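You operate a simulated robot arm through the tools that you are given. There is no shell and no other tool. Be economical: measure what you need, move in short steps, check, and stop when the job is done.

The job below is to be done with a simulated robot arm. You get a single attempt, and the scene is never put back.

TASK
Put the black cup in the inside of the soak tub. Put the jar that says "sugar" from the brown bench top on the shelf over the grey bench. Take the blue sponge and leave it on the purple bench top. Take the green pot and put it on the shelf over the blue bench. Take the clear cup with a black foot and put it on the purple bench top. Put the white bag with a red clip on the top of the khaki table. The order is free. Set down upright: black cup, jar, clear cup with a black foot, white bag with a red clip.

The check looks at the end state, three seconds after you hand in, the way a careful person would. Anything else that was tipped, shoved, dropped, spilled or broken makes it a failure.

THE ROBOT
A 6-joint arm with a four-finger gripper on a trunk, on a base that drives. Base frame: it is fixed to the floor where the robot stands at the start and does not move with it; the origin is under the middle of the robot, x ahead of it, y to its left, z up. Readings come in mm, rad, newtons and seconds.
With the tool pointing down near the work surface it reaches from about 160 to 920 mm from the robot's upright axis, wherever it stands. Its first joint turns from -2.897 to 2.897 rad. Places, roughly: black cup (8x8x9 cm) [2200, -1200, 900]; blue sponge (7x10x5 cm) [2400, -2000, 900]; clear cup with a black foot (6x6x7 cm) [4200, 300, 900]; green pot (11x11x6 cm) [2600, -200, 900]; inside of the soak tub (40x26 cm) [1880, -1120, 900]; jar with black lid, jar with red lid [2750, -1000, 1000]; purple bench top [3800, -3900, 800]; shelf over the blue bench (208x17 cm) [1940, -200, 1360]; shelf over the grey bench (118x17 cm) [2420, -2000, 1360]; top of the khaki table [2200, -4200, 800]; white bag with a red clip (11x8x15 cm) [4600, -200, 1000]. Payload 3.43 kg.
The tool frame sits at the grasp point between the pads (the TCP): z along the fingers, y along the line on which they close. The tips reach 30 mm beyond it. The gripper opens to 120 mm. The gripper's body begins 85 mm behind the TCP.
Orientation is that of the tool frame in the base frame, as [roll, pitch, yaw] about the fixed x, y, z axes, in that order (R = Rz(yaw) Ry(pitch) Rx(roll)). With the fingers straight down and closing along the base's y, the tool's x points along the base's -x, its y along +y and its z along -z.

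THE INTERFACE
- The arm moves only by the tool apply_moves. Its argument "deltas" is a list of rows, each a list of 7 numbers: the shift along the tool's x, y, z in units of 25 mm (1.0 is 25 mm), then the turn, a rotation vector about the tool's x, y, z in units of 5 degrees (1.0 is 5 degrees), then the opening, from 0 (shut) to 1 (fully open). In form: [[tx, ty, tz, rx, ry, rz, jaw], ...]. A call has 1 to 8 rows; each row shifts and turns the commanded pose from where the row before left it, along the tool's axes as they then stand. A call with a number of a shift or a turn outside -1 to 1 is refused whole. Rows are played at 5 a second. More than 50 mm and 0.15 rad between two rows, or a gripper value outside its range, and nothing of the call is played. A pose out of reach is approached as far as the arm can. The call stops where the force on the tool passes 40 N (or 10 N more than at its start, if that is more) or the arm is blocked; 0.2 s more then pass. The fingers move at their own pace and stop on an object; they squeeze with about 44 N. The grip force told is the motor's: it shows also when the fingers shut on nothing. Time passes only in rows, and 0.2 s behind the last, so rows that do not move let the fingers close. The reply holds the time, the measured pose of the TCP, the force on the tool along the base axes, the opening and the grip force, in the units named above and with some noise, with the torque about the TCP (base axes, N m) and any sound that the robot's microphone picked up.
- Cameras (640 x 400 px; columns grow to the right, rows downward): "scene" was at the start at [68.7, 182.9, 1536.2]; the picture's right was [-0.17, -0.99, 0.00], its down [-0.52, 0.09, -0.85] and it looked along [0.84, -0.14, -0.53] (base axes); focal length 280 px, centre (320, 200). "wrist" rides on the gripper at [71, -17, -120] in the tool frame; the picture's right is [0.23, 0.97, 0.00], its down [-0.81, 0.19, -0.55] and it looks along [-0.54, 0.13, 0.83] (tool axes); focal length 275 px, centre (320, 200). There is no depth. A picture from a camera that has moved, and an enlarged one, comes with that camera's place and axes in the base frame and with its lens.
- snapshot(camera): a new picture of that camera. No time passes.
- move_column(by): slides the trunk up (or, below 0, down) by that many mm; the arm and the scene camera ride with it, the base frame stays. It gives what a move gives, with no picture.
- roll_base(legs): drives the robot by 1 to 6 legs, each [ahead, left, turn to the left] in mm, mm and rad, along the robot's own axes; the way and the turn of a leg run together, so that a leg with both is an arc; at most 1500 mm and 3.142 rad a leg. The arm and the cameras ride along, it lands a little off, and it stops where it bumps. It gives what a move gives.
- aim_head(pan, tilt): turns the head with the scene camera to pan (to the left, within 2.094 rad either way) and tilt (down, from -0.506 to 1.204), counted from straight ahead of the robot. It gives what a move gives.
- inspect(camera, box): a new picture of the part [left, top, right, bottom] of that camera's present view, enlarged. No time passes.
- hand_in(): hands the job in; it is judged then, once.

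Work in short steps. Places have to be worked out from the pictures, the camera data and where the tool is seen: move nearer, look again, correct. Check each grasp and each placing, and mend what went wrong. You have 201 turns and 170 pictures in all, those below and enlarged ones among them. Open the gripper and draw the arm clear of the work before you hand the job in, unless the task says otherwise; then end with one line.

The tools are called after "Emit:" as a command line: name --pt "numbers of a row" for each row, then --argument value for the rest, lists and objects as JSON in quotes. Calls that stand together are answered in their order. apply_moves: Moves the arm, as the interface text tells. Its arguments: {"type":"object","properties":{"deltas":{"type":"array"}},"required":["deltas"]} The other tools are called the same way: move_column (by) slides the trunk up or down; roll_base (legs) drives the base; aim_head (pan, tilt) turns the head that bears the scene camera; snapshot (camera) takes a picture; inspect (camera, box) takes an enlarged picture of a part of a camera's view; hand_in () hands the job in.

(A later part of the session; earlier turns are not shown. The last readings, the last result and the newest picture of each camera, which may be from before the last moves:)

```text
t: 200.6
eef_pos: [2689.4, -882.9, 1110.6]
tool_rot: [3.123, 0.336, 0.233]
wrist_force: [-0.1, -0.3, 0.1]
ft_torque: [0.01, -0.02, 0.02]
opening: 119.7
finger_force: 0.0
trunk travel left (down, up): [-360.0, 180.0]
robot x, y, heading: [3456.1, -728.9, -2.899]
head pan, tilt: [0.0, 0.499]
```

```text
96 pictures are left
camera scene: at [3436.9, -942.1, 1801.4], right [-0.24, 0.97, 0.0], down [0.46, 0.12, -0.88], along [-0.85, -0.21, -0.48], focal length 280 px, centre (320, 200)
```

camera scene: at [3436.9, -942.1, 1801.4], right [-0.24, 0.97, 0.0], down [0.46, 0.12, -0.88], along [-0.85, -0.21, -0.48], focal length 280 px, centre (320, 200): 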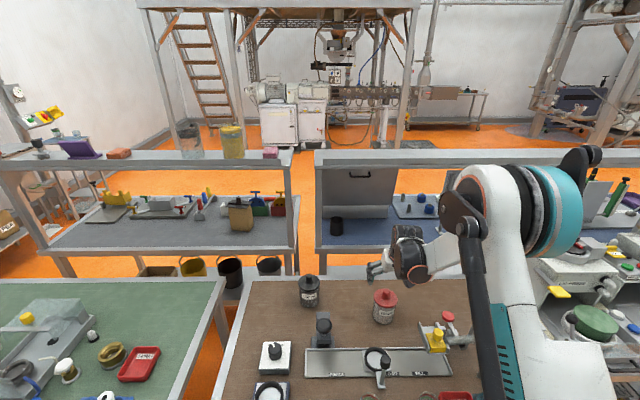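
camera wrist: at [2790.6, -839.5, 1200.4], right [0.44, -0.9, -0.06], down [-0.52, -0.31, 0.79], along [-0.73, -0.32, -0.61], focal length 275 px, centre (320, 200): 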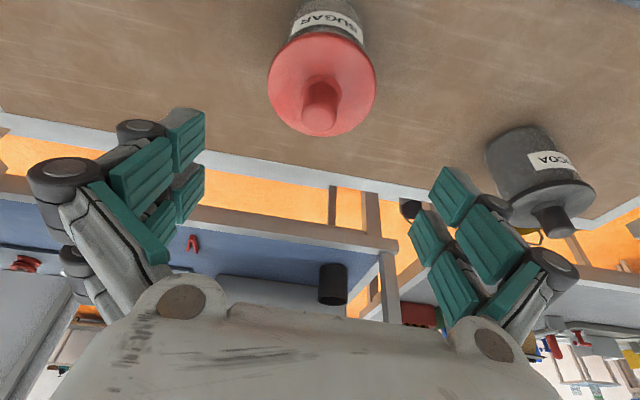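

Aligned over the jar within a few mm. Descend vertically around it.

Emit:
apply_moves --pt "0.333 0 0.943 0 0 0 1" --pt "0.333 0 0.943 0 0 0 1" --pt "0.333 0 0.943 0 0 0 1" --pt "0.333 0 0.943 0 0 0 1" --pt "0.333 0 0.943 0 0 0 1" --pt "0.27 0 0.75 0 0 0 1"

Emit:
snapshot --camera "wrist"

```text
t: 202.0
eef_pos: [2689.9, -882.6, 964.4]
tool_rot: [3.123, 0.337, 0.234]
wrist_force: [0.9, -1.1, -0.2]
ft_torque: [0.01, -0.03, 0.01]
opening: 119.8
finger_force: 0.1
trunk travel left (down, up): [-360.0, 180.0]
robot x, y, heading: [3460.7, -728.0, -2.899]
head pan, tilt: [0.0, 0.499]
```

```text
95 pictures are left
camera wrist: at [2790.3, -838.9, 1055.3], right [0.44, -0.9, -0.06], down [-0.52, -0.31, 0.79], along [-0.73, -0.32, -0.61], focal length 275 px, centre (320, 200)
```

wrist: 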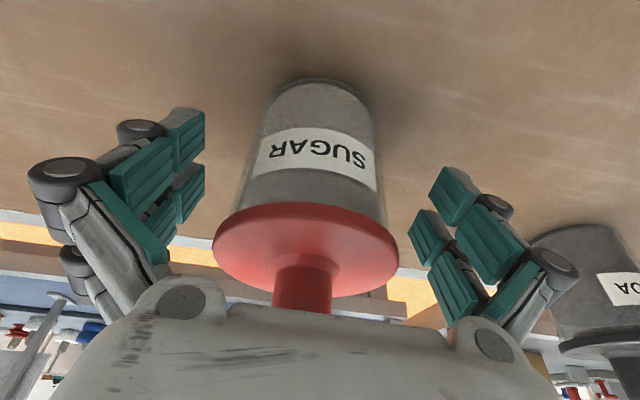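

Jar stands between the pads. Close gently.

Emit:
apply_moves --pt "0 0 0 0 0 0 0.8" --pt "0 0 0 0 0 0 0.65" --pt "0 0 0 0 0 0 0.5" --pt "0 0 0 0 0 0 0.5"

Emit:
snapshot --camera "wrist"

```text
t: 203.0
eef_pos: [2689.6, -882.1, 965.5]
tool_rot: [3.125, 0.339, 0.233]
wrist_force: [-0.9, 2.3, 3.4]
ft_torque: [0.3, 0.22, -0.1]
opening: 80.5
finger_force: 43.6
trunk travel left (down, up): [-360.0, 180.0]
robot x, y, heading: [3457.7, -729.0, -2.888]
head pan, tilt: [0.0, 0.499]
heard: snap
```

```text
94 pictures are left
camera wrist: at [2790.7, -838.5, 1056.0], right [0.44, -0.9, -0.06], down [-0.52, -0.31, 0.79], along [-0.73, -0.32, -0.61], focal length 275 px, centre (320, 200)
```

wrist: 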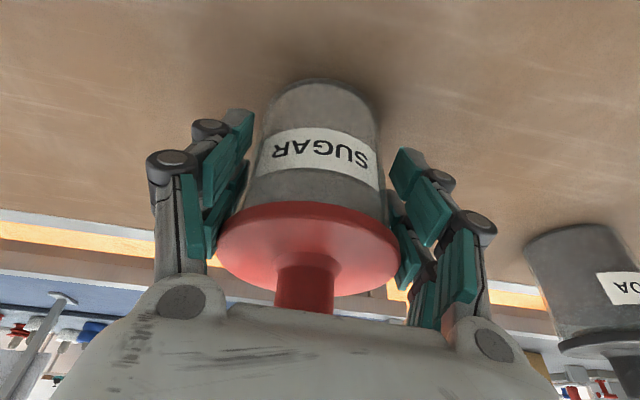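

A "snap" was heard while closing. I inspect the jar closely before doing anything.

Emit:
inspect --camera "wrist" --box '[190, 60, 430, 320]'

Emit:
inspect --camera "scene" --box '[340, 220, 460, 340]'

```text
1.54 times, centred on (310, 190) of wrist
camera zoom: at [2790.7, -838.5, 1056.0], right [0.44, -0.9, -0.06], down [-0.52, -0.31, 0.79], along [-0.73, -0.32, -0.61], focal length 424 px, centre (335, 215)
```

zoom: 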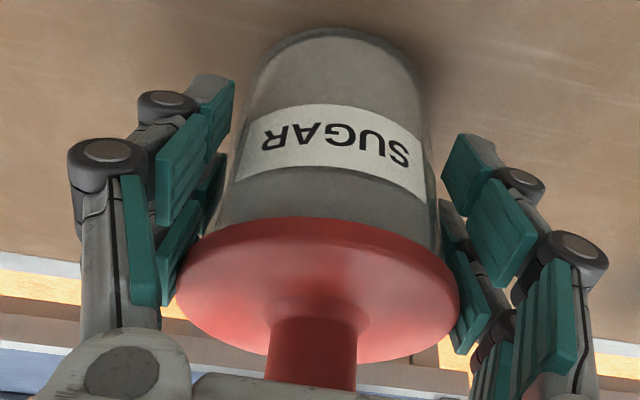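

```text
3.33 times, centred on (400, 280) of scene
camera zoom: at [3437.6, -941.9, 1801.4], right [-0.24, 0.97, 0.0], down [0.46, 0.12, -0.88], along [-0.85, -0.21, -0.48], focal length 933 px, centre (53, -67)
```

zoom: 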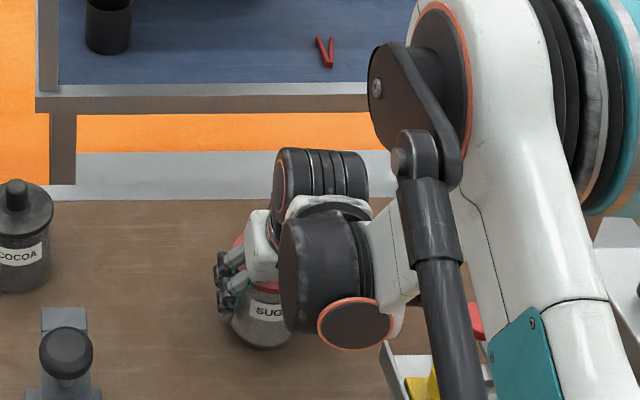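

The pads hold only the lid rim, not the body; the snap may be the lid. I release and look whether everything is still seated.

Emit:
apply_moves --pt "0 0 0 0 0 0 0.8" --pt "0 0 0 0 0 0 1" --pt "0 0 0 0 0 0 1" --pt "-0.333 0 -0.943 0 0 0 1" --pt "-0.333 0 -0.943 0 0 0 1" --pt "-0.333 0 -0.943 0 0 0 1" --pt "-0.333 0 -0.943 0 0 0 1"

Emit:
inspect --camera "wrist" --box '[220, 0, 420, 200]'

```text
t: 204.6
eef_pos: [2692.4, -881.8, 1065.3]
tool_rot: [3.124, 0.339, 0.233]
wrist_force: [0.3, -0.5, 0.7]
ft_torque: [-0.03, 0.06, 0.0]
opening: 119.9
finger_force: 0.0
trunk travel left (down, up): [-360.0, 180.0]
robot x, y, heading: [3459.1, -730.8, -2.896]
head pan, tilt: [0.0, 0.499]
heard: snap
```

```text
2.00 times, centred on (320, 100) of wrist
camera zoom: at [2792.2, -838.1, 1155.5], right [0.44, -0.9, -0.06], down [-0.52, -0.31, 0.79], along [-0.73, -0.32, -0.61], focal length 551 px, centre (320, 400)
```

zoom: 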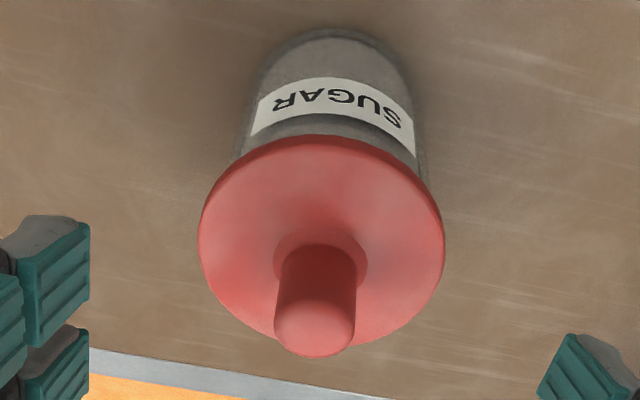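

The jar looks intact and seated; the lid is apparently a snap fit, so I must hold the body below the lid. I tilt the tool further (to ~40°) so the pads can clear the lid.

Emit:
apply_moves --pt "-0.333 0 -0.943 0 0 0 1" --pt "-0.333 0 -0.943 0 0 0 1" --pt "0 0 0 0 -1 0 1" --pt "0 0 0 0 -1 0 1" --pt "0 0 0 0 -1 0 1" --pt "0 0 0 0 -1 0 1"

Emit:
snapshot --camera "wrist"

```text
t: 206.0
eef_pos: [2690.8, -879.9, 1115.7]
tool_rot: [3.119, 0.686, 0.224]
wrist_force: [-0.3, -0.4, -0.5]
ft_torque: [0.01, -0.01, 0.02]
opening: 119.9
finger_force: 0.0
trunk travel left (down, up): [-360.0, 180.0]
robot x, y, heading: [3460.5, -725.7, -2.897]
head pan, tilt: [0.0, 0.499]
```

```text
90 pictures are left
camera wrist: at [2815.0, -832.3, 1163.7], right [0.4, -0.91, -0.13], down [-0.23, -0.24, 0.95], along [-0.89, -0.35, -0.3], focal length 275 px, centre (320, 200)
```

wrist: 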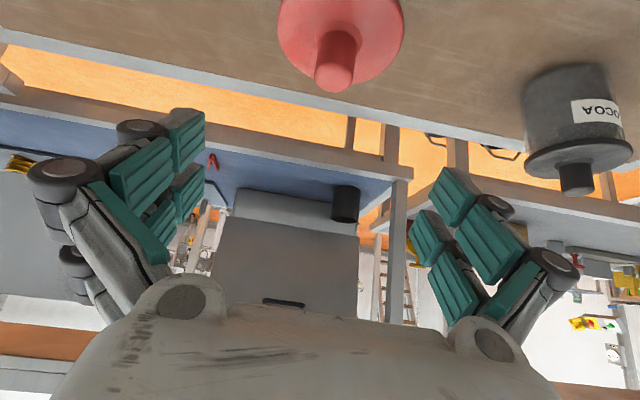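

Tilt reached 39°. I descend vertically to grip the lower body (TCP z ≈ 940).

Emit:
apply_moves --pt "0.633 0 0.774 0 0 0 1" --pt "0.633 0 0.774 0 0 0 1" --pt "0.633 0 0.774 0 0 0 1" --pt "0.633 0 0.774 0 0 0 1" --pt "0.633 0 0.774 0 0 0 1" --pt "0.633 0 0.774 0 0 0 1" --pt "0.633 0 0.774 0 0 0 1"

Emit:
snapshot --camera "wrist"

Emit:
inspect --camera "scene" --box '[340, 220, 460, 340]'

```text
t: 207.6
eef_pos: [2691.2, -884.0, 939.3]
tool_rot: [3.118, 0.685, 0.224]
wrist_force: [-1.4, -1.0, -0.7]
ft_torque: [0.01, 0.03, -0.01]
opening: 119.8
finger_force: 0.0
trunk travel left (down, up): [-360.0, 180.0]
robot x, y, heading: [3460.4, -728.8, -2.896]
head pan, tilt: [0.0, 0.499]
```

```text
89 pictures are left
camera wrist: at [2815.8, -836.1, 987.7], right [0.4, -0.91, -0.13], down [-0.23, -0.24, 0.94], along [-0.89, -0.35, -0.3], focal length 275 px, centre (320, 200)
```

wrist: 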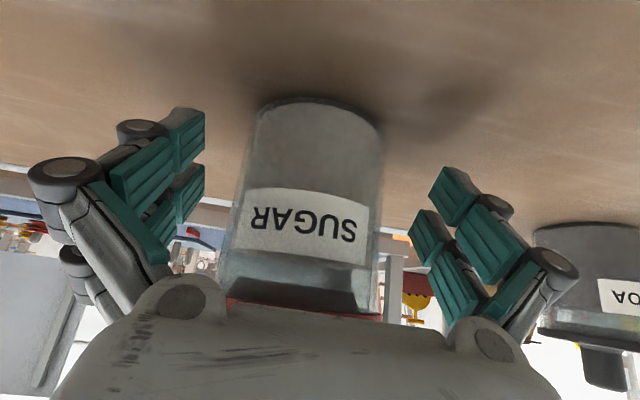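

```text
3.33 times, centred on (400, 280) of scene
camera zoom: at [3436.8, -942.3, 1801.3], right [-0.24, 0.97, 0.0], down [0.47, 0.12, -0.88], along [-0.85, -0.21, -0.48], focal length 933 px, centre (53, -67)
```

zoom: 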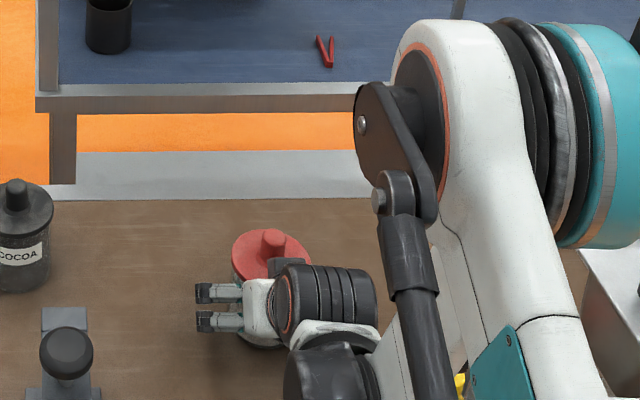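

Good straddle below the lid. Close on the body.

Emit:
apply_moves --pt "0 0 0 0 0 0 0.8" --pt "0 0 0 0 0 0 0.65" --pt "0 0 0 0 0 0 0.5" --pt "0 0 0 0 0 0 0.5" --pt "0 0 0 0 0 0 0.5"

Emit:
snapshot --camera "wrist"

```text
t: 208.8
eef_pos: [2690.6, -883.7, 938.6]
tool_rot: [3.12, 0.688, 0.224]
wrist_force: [0.7, 2.8, 3.1]
ft_torque: [0.33, 0.09, -0.08]
opening: 78.4
finger_force: 44.2
trunk travel left (down, up): [-360.0, 180.0]
robot x, y, heading: [3456.0, -723.1, -2.905]
head pan, tilt: [0.0, 0.499]
```

```text
87 pictures are left
camera wrist: at [2816.2, -835.6, 988.3], right [0.4, -0.91, -0.13], down [-0.23, -0.24, 0.94], along [-0.89, -0.35, -0.3], focal length 275 px, centre (320, 200)
```

wrist: 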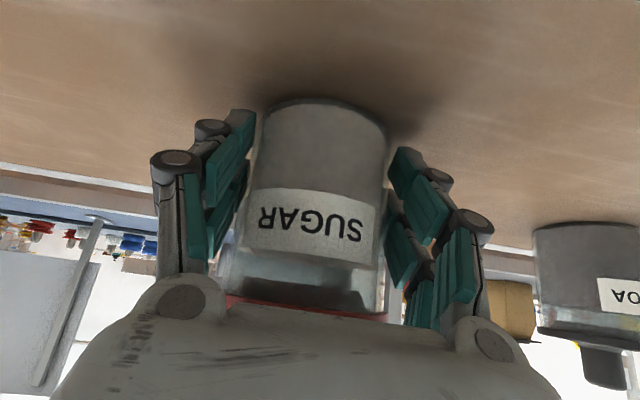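

Gripped the body without a snap. Lift 50 mm, then check.

Emit:
apply_moves --pt "-0.633 0 -0.774 0 0 0 0.5" --pt "-0.633 0 -0.774 0 0 0 0.5" --pt "-0.633 0 -0.774 0 0 0 0.5" --pt "-0.633 0 -0.774 0 0 0 0.5"

Emit:
snapshot --camera "wrist"

Emit:
inspect --camera "scene" --box '[340, 220, 460, 340]'

```text
t: 209.8
eef_pos: [2692.0, -881.0, 1039.9]
tool_rot: [3.119, 0.686, 0.223]
wrist_force: [0.0, 0.0, -3.2]
ft_torque: [0.05, -0.08, 0.0]
opening: 78.1
finger_force: 44.3
trunk travel left (down, up): [-360.0, 180.0]
robot x, y, heading: [3459.5, -729.2, -2.898]
head pan, tilt: [0.0, 0.499]
```

```text
86 pictures are left
camera wrist: at [2815.9, -833.2, 1088.8], right [0.4, -0.91, -0.13], down [-0.23, -0.24, 0.94], along [-0.89, -0.35, -0.3], focal length 275 px, centre (320, 200)
```

wrist: 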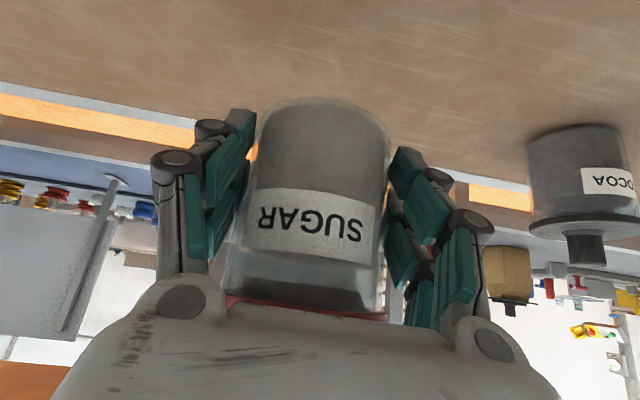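

```text
3.33 times, centred on (400, 280) of scene
camera zoom: at [3437.5, -942.2, 1801.4], right [-0.24, 0.97, 0.0], down [0.46, 0.12, -0.88], along [-0.85, -0.21, -0.48], focal length 933 px, centre (53, -67)
```

zoom: 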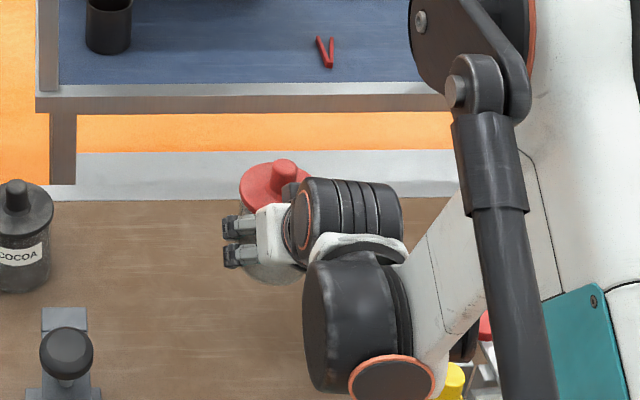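

Jar lifted with lid. I raise the column, retract a bit, back off and drive to the corridor.

Emit:
move_column --by 180

Emit:
apply_moves --pt "0.774 0 -0.633 0 0 0 0.5" --pt "0.774 0 -0.633 0 0 0 0.5" --pt "0.774 0 -0.633 0 0 0 0.5" --pt "0.774 0 -0.633 0 0 0 0.5" --pt "0.774 0 -0.633 0 0 0 0.5" --pt "0.774 0 -0.633 0 0 0 0.5"

Emit:
roll_base --legs '[[-230, 0, 0], [0, 0, 1.57], [1150, 0, 0], [1100, 0, 0]]'

Emit:
snapshot --camera "scene"

```text
t: 211.8
eef_pos: [2690.5, -881.3, 1219.4]
tool_rot: [3.117, 0.685, 0.225]
wrist_force: [-0.1, -0.3, -3.5]
ft_torque: [0.05, -0.08, 0.02]
opening: 78.4
finger_force: 44.2
trunk travel left (down, up): [-540.0, 0.0]
robot x, y, heading: [3461.0, -727.9, -2.897]
head pan, tilt: [0.0, 0.499]
```

```text
t: 213.2
eef_pos: [2783.0, -857.1, 1261.1]
tool_rot: [3.118, 0.686, 0.225]
wrist_force: [0.7, -0.1, -4.8]
ft_torque: [0.06, -0.08, 0.03]
opening: 78.2
finger_force: 44.1
out of reach, approached as far as the arm can: row 3, 4, 5, 6
trunk travel left (down, up): [-540.0, 0.0]
robot x, y, heading: [3459.0, -727.9, -2.898]
head pan, tilt: [0.0, 0.499]
```

```text
t: 229.5
eef_pos: [4416.9, -3529.9, 1260.2]
tool_rot: [3.118, 0.684, 1.828]
wrist_force: [0.1, 0.1, -4.5]
ft_torque: [0.06, 0.07, 0.02]
opening: 78.3
finger_force: 43.6
trunk travel left (down, up): [-540.0, 0.0]
robot x, y, heading: [4268.4, -2857.3, -1.291]
head pan, tilt: [0.0, 0.499]
```

```text
84 pictures are left
camera scene: at [4477.5, -2873.8, 1981.3], right [-0.96, -0.28, 0.0], down [-0.13, 0.46, -0.88], along [0.24, -0.84, -0.48], focal length 280 px, centre (320, 200)
```

scene: 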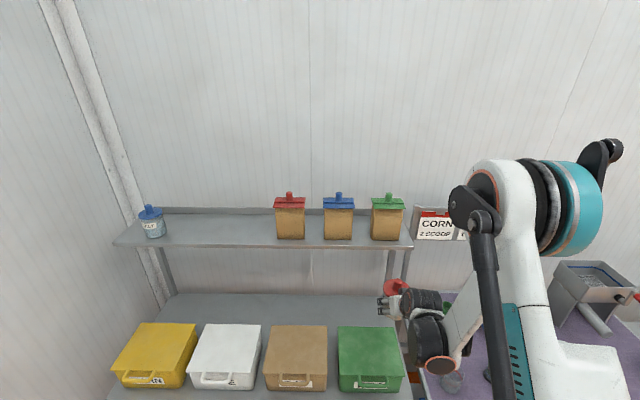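

On course. Turn to face down the corridor and drive round to the front aisle.

Emit:
roll_base --legs '[[0, 0, -1.61], [1300, 0, 0], [1250, 0, 0], [0, 0, -1.57]]'

Emit:
snapshot --camera "scene"

```text
t: 249.7
eef_pos: [1669.3, -2730.1, 1260.3]
tool_rot: [3.119, 0.685, -1.361]
wrist_force: [0.3, -0.3, -4.3]
ft_torque: [-0.05, 0.02, 0.03]
opening: 77.8
finger_force: 44.3
trunk travel left (down, up): [-540.0, 0.0]
robot x, y, heading: [1784.2, -3407.0, 1.805]
head pan, tilt: [0.0, 0.499]
```

```text
83 pictures are left
camera scene: at [1576.3, -3386.1, 1981.4], right [0.97, 0.23, 0.0], down [0.11, -0.47, -0.88], along [-0.2, 0.85, -0.48], focal length 280 px, centre (320, 200)
```

scene: 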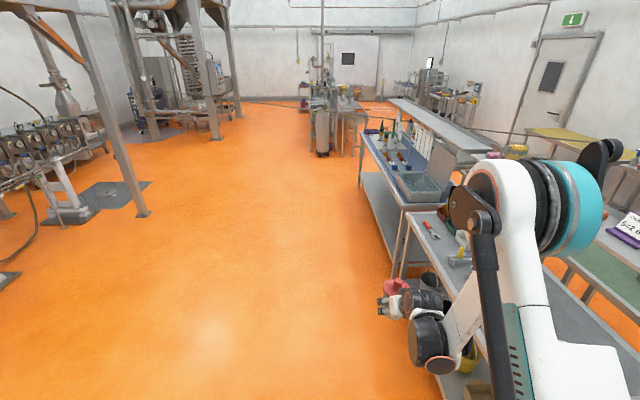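

Front aisle clear. Drive along the bench to in front of the shelf's middle and turn to face it.

Emit:
roll_base --legs '[[1285, 0, 0], [0, 0, -1.565]]'

Emit:
snapshot --camera "scene"

Emit:
snapshot --camera "wrist"

```text
t: 259.8
eef_pos: [2161.1, -2027.4, 1260.7]
tool_rot: [3.118, 0.684, -2.893]
wrist_force: [0.4, 0.3, -3.9]
ft_torque: [-0.05, 0.07, 0.0]
opening: 77.6
finger_force: 43.8
trunk travel left (down, up): [-540.0, 0.0]
robot x, y, heading: [1487.4, -2174.9, 0.269]
head pan, tilt: [0.0, 0.499]
```

```text
82 pictures are left
camera scene: at [1504.1, -1961.1, 1981.4], right [0.27, -0.96, 0.0], down [-0.46, -0.13, -0.88], along [0.85, 0.23, -0.48], focal length 280 px, centre (320, 200)
```

scene: 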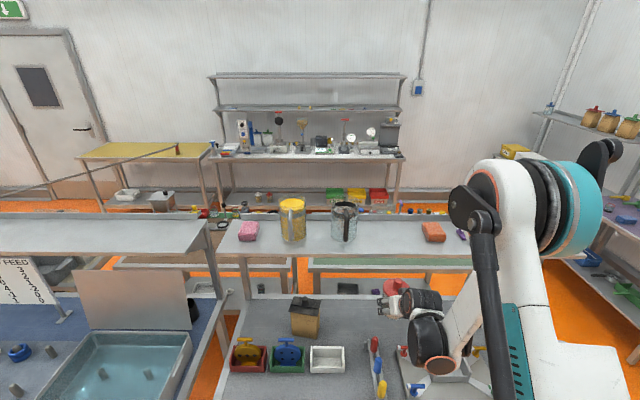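

```text
81 pictures are left
camera wrist: at [2040.0, -2077.0, 1308.9], right [-0.43, 0.9, -0.13], down [0.22, 0.24, 0.94], along [0.88, 0.37, -0.3], focal length 275 px, centre (320, 200)
```

wrist: 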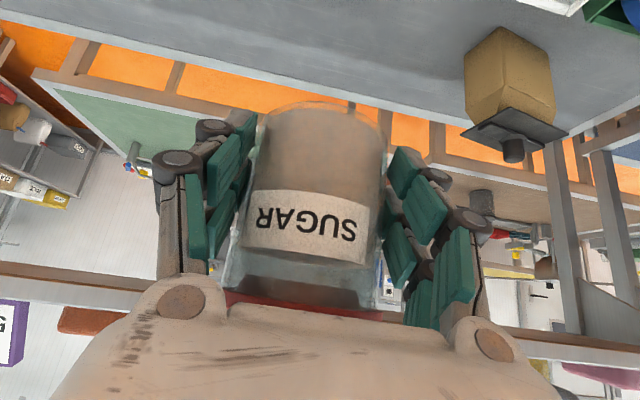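

Free gap on the shelf between the glass jar and the orange piece, target ≈ (2405,-1982). I raise the tool vertically 200 mm first.

Emit:
apply_moves --pt "-0.633 0 -0.774 0 0 0 0.5" --pt "-0.633 0 -0.774 0 0 0 0.5" --pt "-0.633 0 -0.774 0 0 0 0.5" --pt "-0.633 0 -0.774 0 0 0 0.5" --pt "-0.633 0 -0.774 0 0 0 0.5" --pt "-0.633 0 -0.774 0 0 0 0.5" --pt "-0.633 0 -0.774 0 0 0 0.5" --pt "-0.633 0 -0.774 0 0 0 0.5"

Emit:
snapshot --camera "scene"

Emit:
snapshot --camera "wrist"

```text
t: 261.6
eef_pos: [2160.6, -2028.4, 1460.8]
tool_rot: [3.121, 0.685, -2.892]
wrist_force: [-0.7, -0.3, -4.2]
ft_torque: [-0.02, 0.08, 0.0]
opening: 77.4
finger_force: 44.8
trunk travel left (down, up): [-540.0, 0.0]
robot x, y, heading: [1487.3, -2171.2, 0.264]
head pan, tilt: [0.0, 0.499]
```

```text
80 pictures are left
camera scene: at [1502.6, -1961.1, 1981.4], right [0.27, -0.96, 0.0], down [-0.46, -0.13, -0.88], along [0.85, 0.23, -0.48], focal length 280 px, centre (320, 200)
```

scene: 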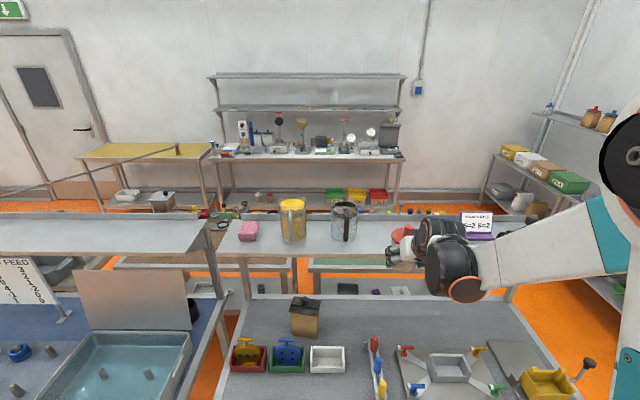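

```text
79 pictures are left
camera wrist: at [2038.9, -2079.6, 1508.6], right [-0.43, 0.9, -0.13], down [0.22, 0.24, 0.94], along [0.88, 0.37, -0.3], focal length 275 px, centre (320, 200)
```

wrist: 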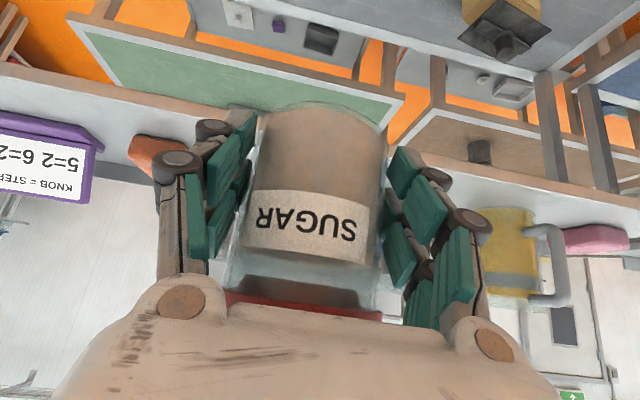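

I move the base forward 120 mm, jar high above the shelf, then re-measure.

Emit:
roll_base --legs '[[120, 0, 0]]'

Emit:
snapshot --camera "scene"

Emit:
snapshot --camera "wrist"

```text
t: 262.9
eef_pos: [2277.8, -1995.8, 1459.1]
tool_rot: [3.118, 0.681, -2.892]
wrist_force: [1.6, 0.2, -4.1]
ft_torque: [-0.03, 0.14, -0.02]
opening: 77.4
finger_force: 44.0
trunk travel left (down, up): [-540.0, 0.0]
robot x, y, heading: [1607.6, -2137.5, 0.269]
head pan, tilt: [0.0, 0.499]
```

```text
78 pictures are left
camera scene: at [1620.8, -1928.4, 1981.3], right [0.27, -0.96, 0.0], down [-0.46, -0.13, -0.88], along [0.85, 0.23, -0.48], focal length 280 px, centre (320, 200)
```

scene: 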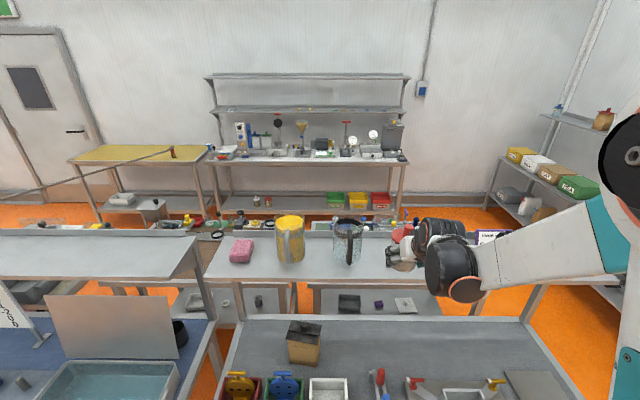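

```text
77 pictures are left
camera wrist: at [2156.5, -2046.4, 1507.1], right [-0.43, 0.9, -0.13], down [0.22, 0.24, 0.94], along [0.88, 0.37, -0.3], focal length 275 px, centre (320, 200)
```

wrist: 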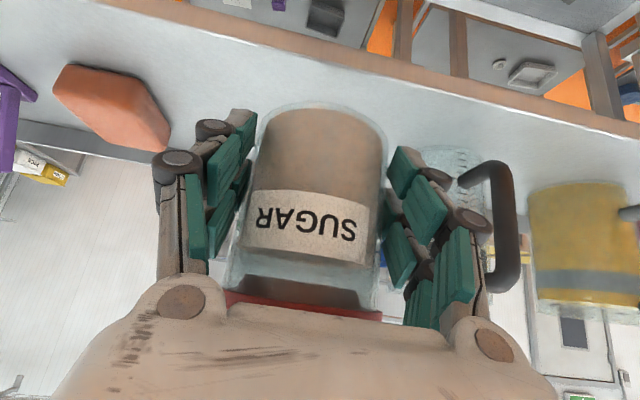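

Gap centre is about 20 mm to the right and 118 mm ahead. I move the jar over it at present height.

Emit:
apply_moves --pt "-0.774 -0.2 0.633 0 0 0 0.5" --pt "-0.774 -0.2 0.633 0 0 0 0.5" --pt "-0.774 -0.2 0.633 0 0 0 0.5" --pt "-0.774 -0.2 0.633 0 0 0 0.5" --pt "-0.55 -0.1 0.45 0 0 0 0.5"

Emit:
snapshot --camera "wrist"

Emit:
inspect --camera "scene" --box '[300, 180, 500, 310]'

```text
t: 264.1
eef_pos: [2397.8, -1987.1, 1457.9]
tool_rot: [3.12, 0.684, -2.892]
wrist_force: [0.4, -0.5, -3.9]
ft_torque: [-0.02, 0.1, 0.01]
opening: 77.7
finger_force: 44.4
trunk travel left (down, up): [-540.0, 0.0]
robot x, y, heading: [1606.4, -2138.1, 0.267]
head pan, tilt: [0.0, 0.499]
```

```text
76 pictures are left
camera wrist: at [2275.3, -2038.3, 1507.5], right [-0.43, 0.89, -0.13], down [0.22, 0.24, 0.94], along [0.88, 0.37, -0.3], focal length 275 px, centre (320, 200)
```

wrist: 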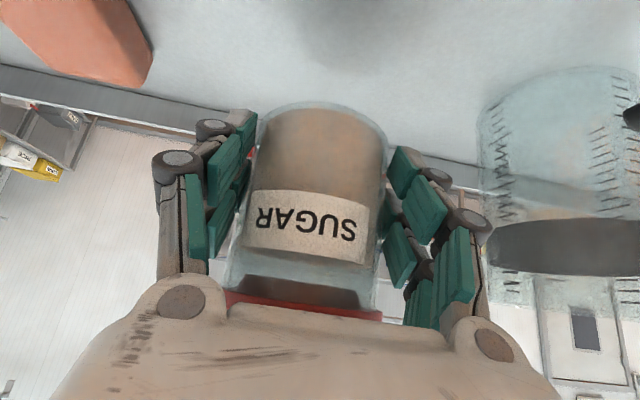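

```text
3.08 times, centred on (400, 245) of scene
camera zoom: at [1619.3, -1929.0, 1981.3], right [0.27, -0.96, 0.0], down [-0.46, -0.13, -0.88], along [0.85, 0.23, -0.48], focal length 862 px, centre (74, 62)
```

zoom: 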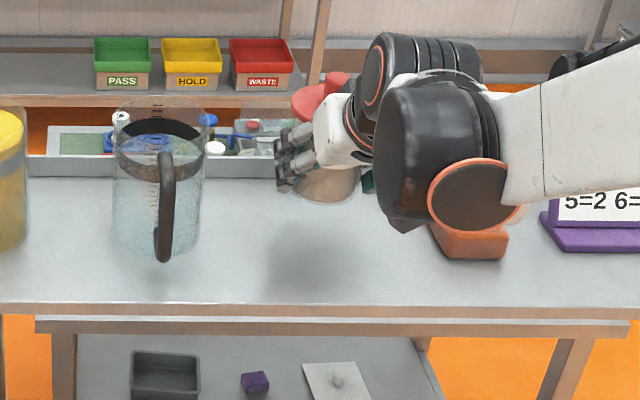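

Well placed with room on both sides. Lower slowly onto the shelf.

Emit:
apply_moves --pt "0.633 0 0.774 0 0 0 0.5" --pt "0.3 0 0.37 0 0 0 0.5" --pt "0.1 0 0.12 0 0 0 0.5" --pt "0.1 0 0.12 0 0 0 0.5" --pt "0.1 0 0.12 0 0 0 0.5" --pt "0.1 0 0.12 0 0 0 0.5" --pt "0.1 0 0.12 0 0 0 0.5" --pt "0.1 0 0.12 0 0 0 0.5"

Emit:
inspect --camera "scene" --box '[300, 180, 500, 310]'

```text
t: 265.9
eef_pos: [2395.9, -1985.9, 1398.3]
tool_rot: [3.119, 0.684, -2.89]
wrist_force: [-0.3, 1.4, -4.1]
ft_torque: [-0.05, 0.11, -0.02]
opening: 77.4
finger_force: 44.0
trunk travel left (down, up): [-540.0, 0.0]
robot x, y, heading: [1605.0, -2140.1, 0.274]
head pan, tilt: [0.0, 0.499]
```

```text
3.08 times, centred on (400, 245) of scene
camera zoom: at [1618.8, -1929.1, 1981.3], right [0.27, -0.96, 0.0], down [-0.46, -0.13, -0.88], along [0.85, 0.23, -0.48], focal length 862 px, centre (74, 62)
```

zoom: 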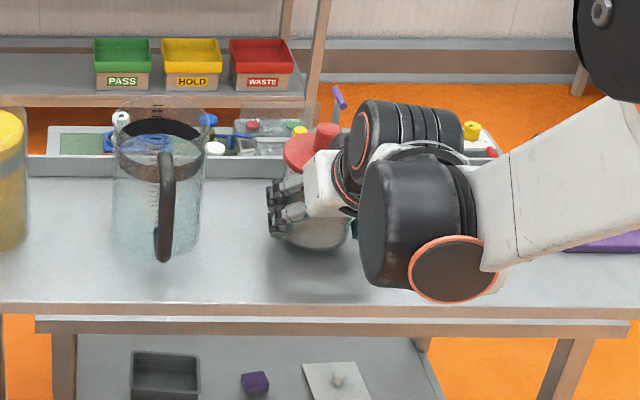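

No contact yet; continue in small steps.

Emit:
apply_moves --pt "0.1 0 0.12 0 0 0 0.5" --pt "0.1 0 0.12 0 0 0 0.5" --pt "0.1 0 0.12 0 0 0 0.5" --pt "0.1 0 0.12 0 0 0 0.5" --pt "0.1 0 0.12 0 0 0 0.5" --pt "0.1 0 0.12 0 0 0 0.5" --pt "0.1 0 0.12 0 0 0 0.5" --pt "0.1 0 0.12 0 0 0 0.5"

Emit:
inspect --camera "scene" --box '[300, 180, 500, 310]'

```text
t: 267.0
eef_pos: [2392.6, -1987.3, 1386.3]
tool_rot: [3.121, 0.69, -2.891]
wrist_force: [-7.2, -1.8, 23.1]
ft_torque: [-0.55, 0.19, -0.1]
opening: 77.0
finger_force: 44.5
trunk travel left (down, up): [-540.0, 0.0]
robot x, y, heading: [1607.2, -2139.3, 0.265]
head pan, tilt: [0.0, 0.499]
stopped in row 5: the force on the tool passed its limit at 49 N (the readings are from after the stop); the commanded pose is now the measured one
```

```text
3.08 times, centred on (400, 245) of scene
camera zoom: at [1613.7, -1930.1, 1981.5], right [0.27, -0.96, 0.0], down [-0.46, -0.13, -0.88], along [0.85, 0.23, -0.48], focal length 862 px, centre (74, 62)
```

zoom: 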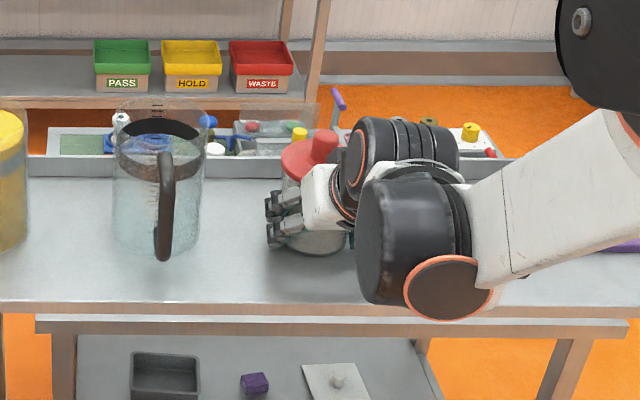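

Contact at TCP z 1386. Release and withdraw along the tool axis.

Emit:
apply_moves --pt "-0.02 0 -0.03 0 0 0 0.6" --pt "0 0 0 0 0 0 0.72" --pt "0 0 0 0 0 0 0.82" --pt "0 0 -0.5 0 0 0 0.82" --pt "0 0 -1 0 0 0 0.82" --pt "0 0 -1 0 0 0 0.82" --pt "0 0 -1 0 0 0 0.82" --pt "0 0 -1 0 0 0 0.82"

Emit:
snapshot --camera "wrist"

Emit:
inspect --camera "scene" --box '[300, 180, 500, 310]'

```text
t: 268.8
eef_pos: [2324.1, -2004.6, 1471.6]
tool_rot: [3.119, 0.687, -2.893]
wrist_force: [-0.3, 0.4, 0.3]
ft_torque: [-0.01, -0.04, -0.01]
opening: 98.3
finger_force: 0.4
trunk travel left (down, up): [-540.0, 0.0]
robot x, y, heading: [1601.3, -2140.5, 0.268]
head pan, tilt: [0.0, 0.499]
```

```text
72 pictures are left
camera wrist: at [2203.2, -2055.7, 1519.5], right [-0.43, 0.9, -0.13], down [0.22, 0.24, 0.95], along [0.88, 0.37, -0.3], focal length 275 px, centre (320, 200)
```

wrist: 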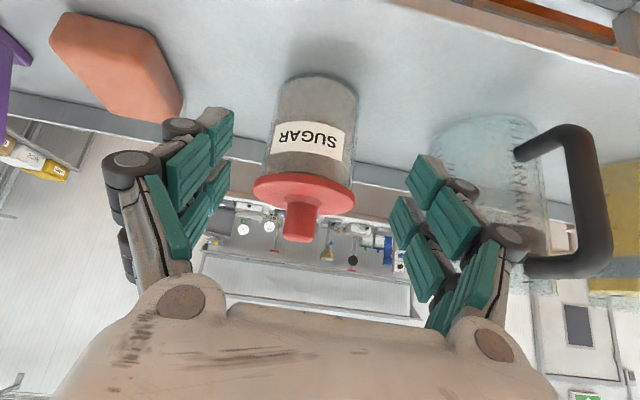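

```text
3.08 times, centred on (400, 245) of scene
camera zoom: at [1616.4, -1929.4, 1981.5], right [0.27, -0.96, 0.0], down [-0.46, -0.13, -0.88], along [0.85, 0.23, -0.48], focal length 862 px, centre (74, 62)
```

zoom: 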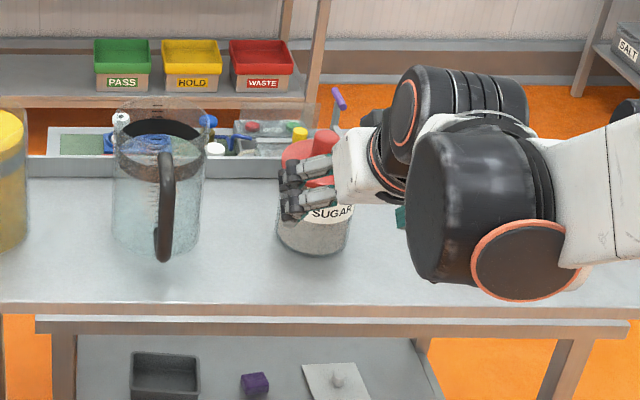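

The jar stands upright on the shelf. Next the black cup: I back away and move left to view it from the gap between the benches.

Emit:
roll_base --legs '[[-230, 0, 0], [0, 560, 0], [0, 0, 0.35]]'

Emit:
snapshot --camera "scene"

Emit:
snapshot --camera "wrist"

```text
t: 274.4
eef_pos: [1857.2, -1283.1, 1470.4]
tool_rot: [3.121, 0.687, -2.532]
wrist_force: [0.7, 0.2, 0.5]
ft_torque: [-0.01, 0.03, -0.03]
opening: 98.3
finger_force: 0.1
trunk travel left (down, up): [-540.0, 0.0]
robot x, y, heading: [1225.1, -1664.9, 0.629]
head pan, tilt: [0.0, 0.499]
```

```text
70 pictures are left
camera scene: at [1166.8, -1461.8, 1981.3], right [0.59, -0.81, 0.0], down [-0.39, -0.28, -0.88], along [0.71, 0.52, -0.48], focal length 280 px, centre (320, 200)
```

scene: 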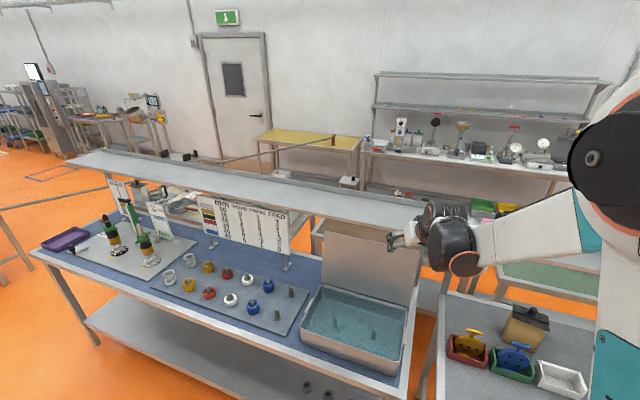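

```text
69 pictures are left
camera wrist: at [1761.4, -1373.9, 1518.8], right [-0.71, 0.69, -0.13], down [0.12, 0.3, 0.94], along [0.69, 0.66, -0.3], focal length 275 px, centre (320, 200)
```

wrist: 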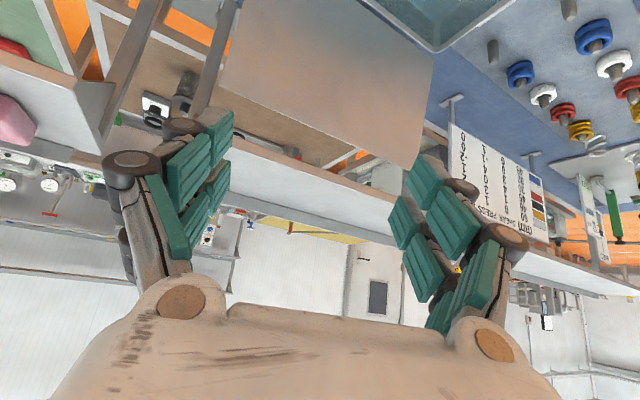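

The open lid (about 265 mm tall) hides the cup; the cup must be reached from the right, through the gap between lid edge and shelf post. I shift right and turn the tool about the vertical by 50° to point left.

Emit:
roll_base --legs '[[0, -330, 0.06]]'

Emit:
apply_moves --pt "0 0 0 -0.634 0 -0.773 0.8" --pt "0 0 0 -0.634 0 -0.773 0.8" --pt "0 0 0 -0.634 0 -0.773 0.8" --pt "0 0 0 -0.634 0 -0.773 0.8" --pt "0 0 0 -0.634 0 -0.773 0.8" --pt "0 0 0 -0.634 0 -0.773 0.8" --pt "0 0 0 -0.634 0 -0.773 0.8" --pt "0 0 0 -0.634 0 -0.773 0.8"

Emit:
snapshot --camera "scene"

Emit:
snapshot --camera "wrist"

```text
t: 276.6
eef_pos: [2041.2, -1512.2, 1469.6]
tool_rot: [3.12, 0.688, -2.469]
wrist_force: [-0.1, 0.0, -0.3]
ft_torque: [0.0, 0.04, 0.06]
opening: 98.1
finger_force: 0.1
trunk travel left (down, up): [-540.0, 0.0]
robot x, y, heading: [1431.3, -1928.0, 0.693]
head pan, tilt: [0.0, 0.499]
```

```text
t: 278.4
eef_pos: [2039.6, -1511.3, 1469.5]
tool_rot: [3.125, 0.699, -1.764]
wrist_force: [0.5, 1.0, -0.6]
ft_torque: [-0.04, 0.03, 0.0]
opening: 95.8
finger_force: 0.0
trunk travel left (down, up): [-540.0, 0.0]
robot x, y, heading: [1437.5, -1930.4, 0.693]
head pan, tilt: [0.0, 0.499]
```

```text
68 pictures are left
camera scene: at [1362.9, -1733.2, 1981.4], right [0.64, -0.77, 0.0], down [-0.37, -0.31, -0.88], along [0.68, 0.56, -0.48], focal length 280 px, centre (320, 200)
```

scene: 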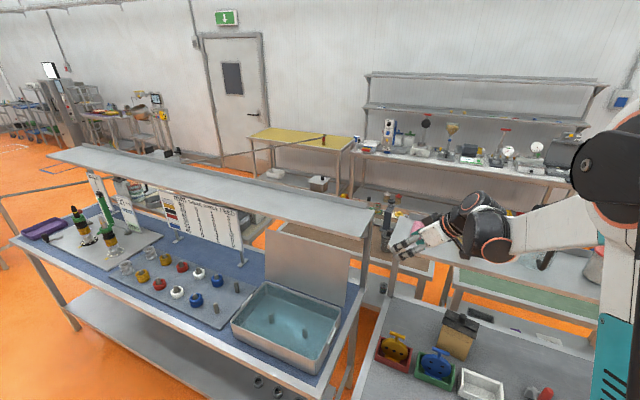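

```text
67 pictures are left
camera wrist: at [2034.1, -1644.2, 1517.0], right [-0.99, 0.0, -0.14], down [-0.13, 0.29, 0.95], along [0.04, 0.96, -0.29], focal length 275 px, centre (320, 200)
```

wrist: 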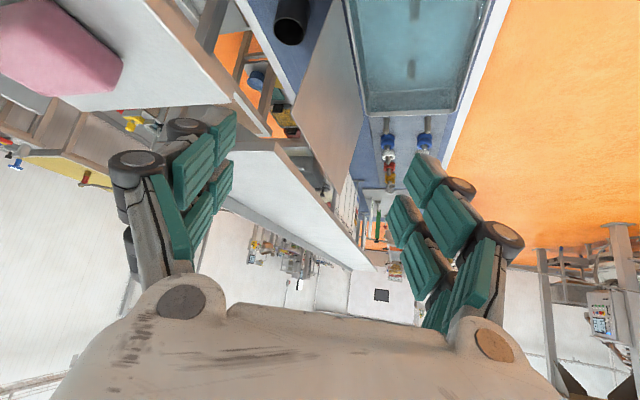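

The cup is visible at about (2182,-1160). I finish the turn to point along +y and lower the column.

Emit:
apply_moves --pt "0 0 0 -0.644 0 -0.765 0.8" --pt "0 0 0 -0.644 0 -0.765 0.8"

Emit:
move_column --by -350

Emit:
apply_moves --pt "-0.765 0 0.644 0 0 0 0.8" --pt "-0.765 0 0.644 0 0 0 0.8" --pt "-0.765 0 0.644 0 0 0 0.8" --pt "-0.765 0 0.644 0 0 0 0.8" --pt "-0.765 0 0.644 0 0 0 0.8" --pt "-0.765 0 0.644 0 0 0 0.8"

Emit:
snapshot --camera "wrist"

Emit:
snapshot --camera "scene"

```text
t: 279.0
eef_pos: [2040.5, -1510.9, 1471.1]
tool_rot: [3.126, 0.698, -1.591]
wrist_force: [0.0, 0.1, 0.0]
ft_torque: [-0.05, 0.01, -0.01]
opening: 96.1
finger_force: 0.2
trunk travel left (down, up): [-540.0, 0.0]
robot x, y, heading: [1433.3, -1929.1, 0.691]
head pan, tilt: [0.0, 0.499]
```

```text
t: 282.4
eef_pos: [2038.7, -1510.3, 1121.5]
tool_rot: [3.126, 0.699, -1.591]
wrist_force: [1.3, 0.6, -0.8]
ft_torque: [0.03, 0.0, -0.01]
opening: 96.0
finger_force: 0.0
trunk travel left (down, up): [-190.0, 350.0]
robot x, y, heading: [1438.4, -1931.9, 0.692]
head pan, tilt: [0.0, 0.499]
```

```text
t: 283.8
eef_pos: [2041.3, -1361.1, 1121.4]
tool_rot: [3.126, 0.7, -1.593]
wrist_force: [0.0, -0.3, -0.7]
ft_torque: [0.01, 0.01, -0.04]
opening: 96.0
finger_force: 0.0
trunk travel left (down, up): [-190.0, 350.0]
robot x, y, heading: [1434.9, -1928.7, 0.691]
head pan, tilt: [0.0, 0.499]
```

```text
66 pictures are left
camera wrist: at [2058.9, -1493.3, 1167.2], right [-0.98, -0.17, -0.14], down [-0.18, 0.27, 0.95], along [-0.12, 0.95, -0.29], focal length 275 px, centre (320, 200)
```

wrist: 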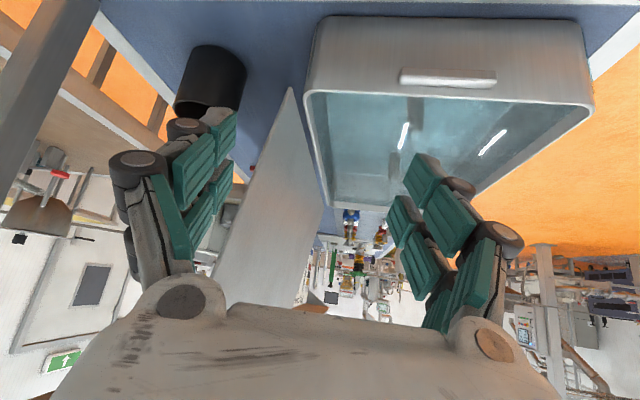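

```text
65 pictures are left
camera scene: at [1362.3, -1732.8, 1631.3], right [0.64, -0.77, 0.0], down [-0.37, -0.31, -0.88], along [0.68, 0.56, -0.48], focal length 280 px, centre (320, 200)
```

scene: 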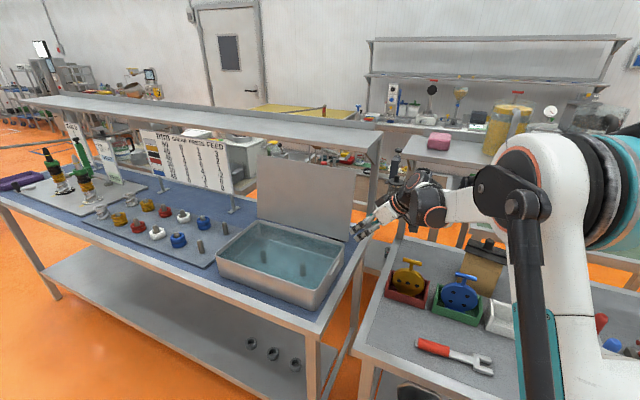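

The view is ideal: cup ≈ (2181,-1168). I turn 10° more toward the bench direction and lower 105 mm beside the lid.

Emit:
apply_moves --pt "0 0 0 -0.644 0 -0.765 0.8" --pt "0 0 0 -0.644 0 -0.765 0.8" --pt "0.644 0 0.765 0 0 0 0.8" --pt "0.644 0 0.765 0 0 0 0.8" --pt "0.644 0 0.765 0 0 0 0.8" --pt "0.644 0 0.765 0 0 0 0.8"

Emit:
snapshot --camera "wrist"

```text
t: 285.2
eef_pos: [2039.5, -1362.2, 1019.8]
tool_rot: [3.124, 0.703, -1.418]
wrist_force: [-0.4, 0.0, 0.2]
ft_torque: [0.02, 0.01, -0.01]
opening: 95.7
finger_force: 0.1
trunk travel left (down, up): [-190.0, 350.0]
robot x, y, heading: [1434.1, -1928.9, 0.692]
head pan, tilt: [0.0, 0.499]
```

```text
64 pictures are left
camera wrist: at [2079.8, -1489.3, 1067.0], right [-0.93, -0.33, -0.14], down [-0.22, 0.23, 0.95], along [-0.28, 0.92, -0.29], focal length 275 px, centre (320, 200)
```

wrist: 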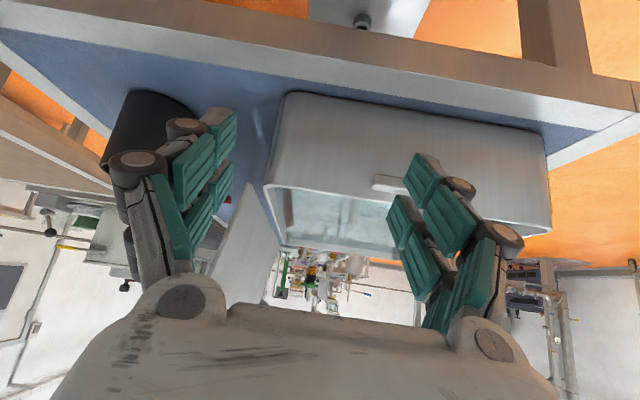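

Now shift sideways 171 mm to line up in front of the cup.

Emit:
apply_moves --pt "0 -0.977 0 0 0 0 0.8" --pt "0 -0.977 0 0 0 0 0.8" --pt "0 -0.977 0 0 0 0 0.8" --pt "0 -0.977 0 0 0 0 0.8" --pt "0 -0.977 0 0 0 0 0.8" --pt "0 -0.977 0 0 0 0 0.8" --pt "0 -0.977 0 0 0 0 0.8"

Emit:
snapshot --camera "wrist"

Emit:
snapshot --camera "scene"

```text
t: 286.8
eef_pos: [2209.1, -1332.6, 1018.1]
tool_rot: [3.126, 0.702, -1.416]
wrist_force: [-0.4, 0.1, -0.9]
ft_torque: [-0.02, 0.0, 0.0]
opening: 96.3
finger_force: 0.1
trunk travel left (down, up): [-190.0, 350.0]
robot x, y, heading: [1435.3, -1930.1, 0.692]
head pan, tilt: [0.0, 0.499]
```

```text
63 pictures are left
camera wrist: at [2249.3, -1460.1, 1064.7], right [-0.93, -0.33, -0.14], down [-0.22, 0.23, 0.95], along [-0.28, 0.92, -0.29], focal length 275 px, centre (320, 200)
```

wrist: 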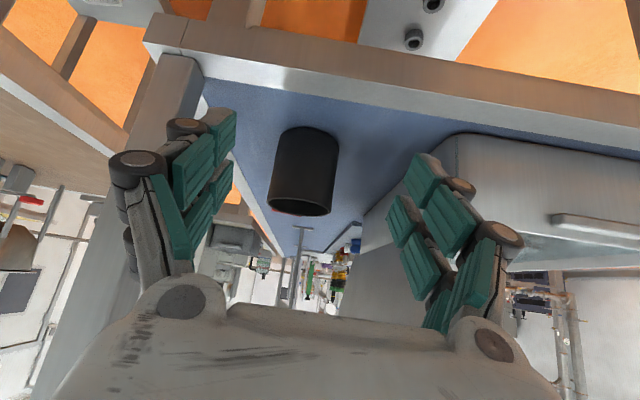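

```text
62 pictures are left
camera scene: at [1362.6, -1732.9, 1631.3], right [0.64, -0.77, 0.0], down [-0.37, -0.31, -0.88], along [0.67, 0.56, -0.48], focal length 280 px, centre (320, 200)
```

scene: 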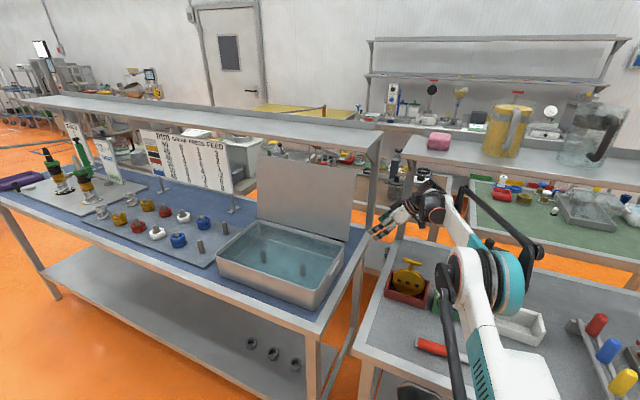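

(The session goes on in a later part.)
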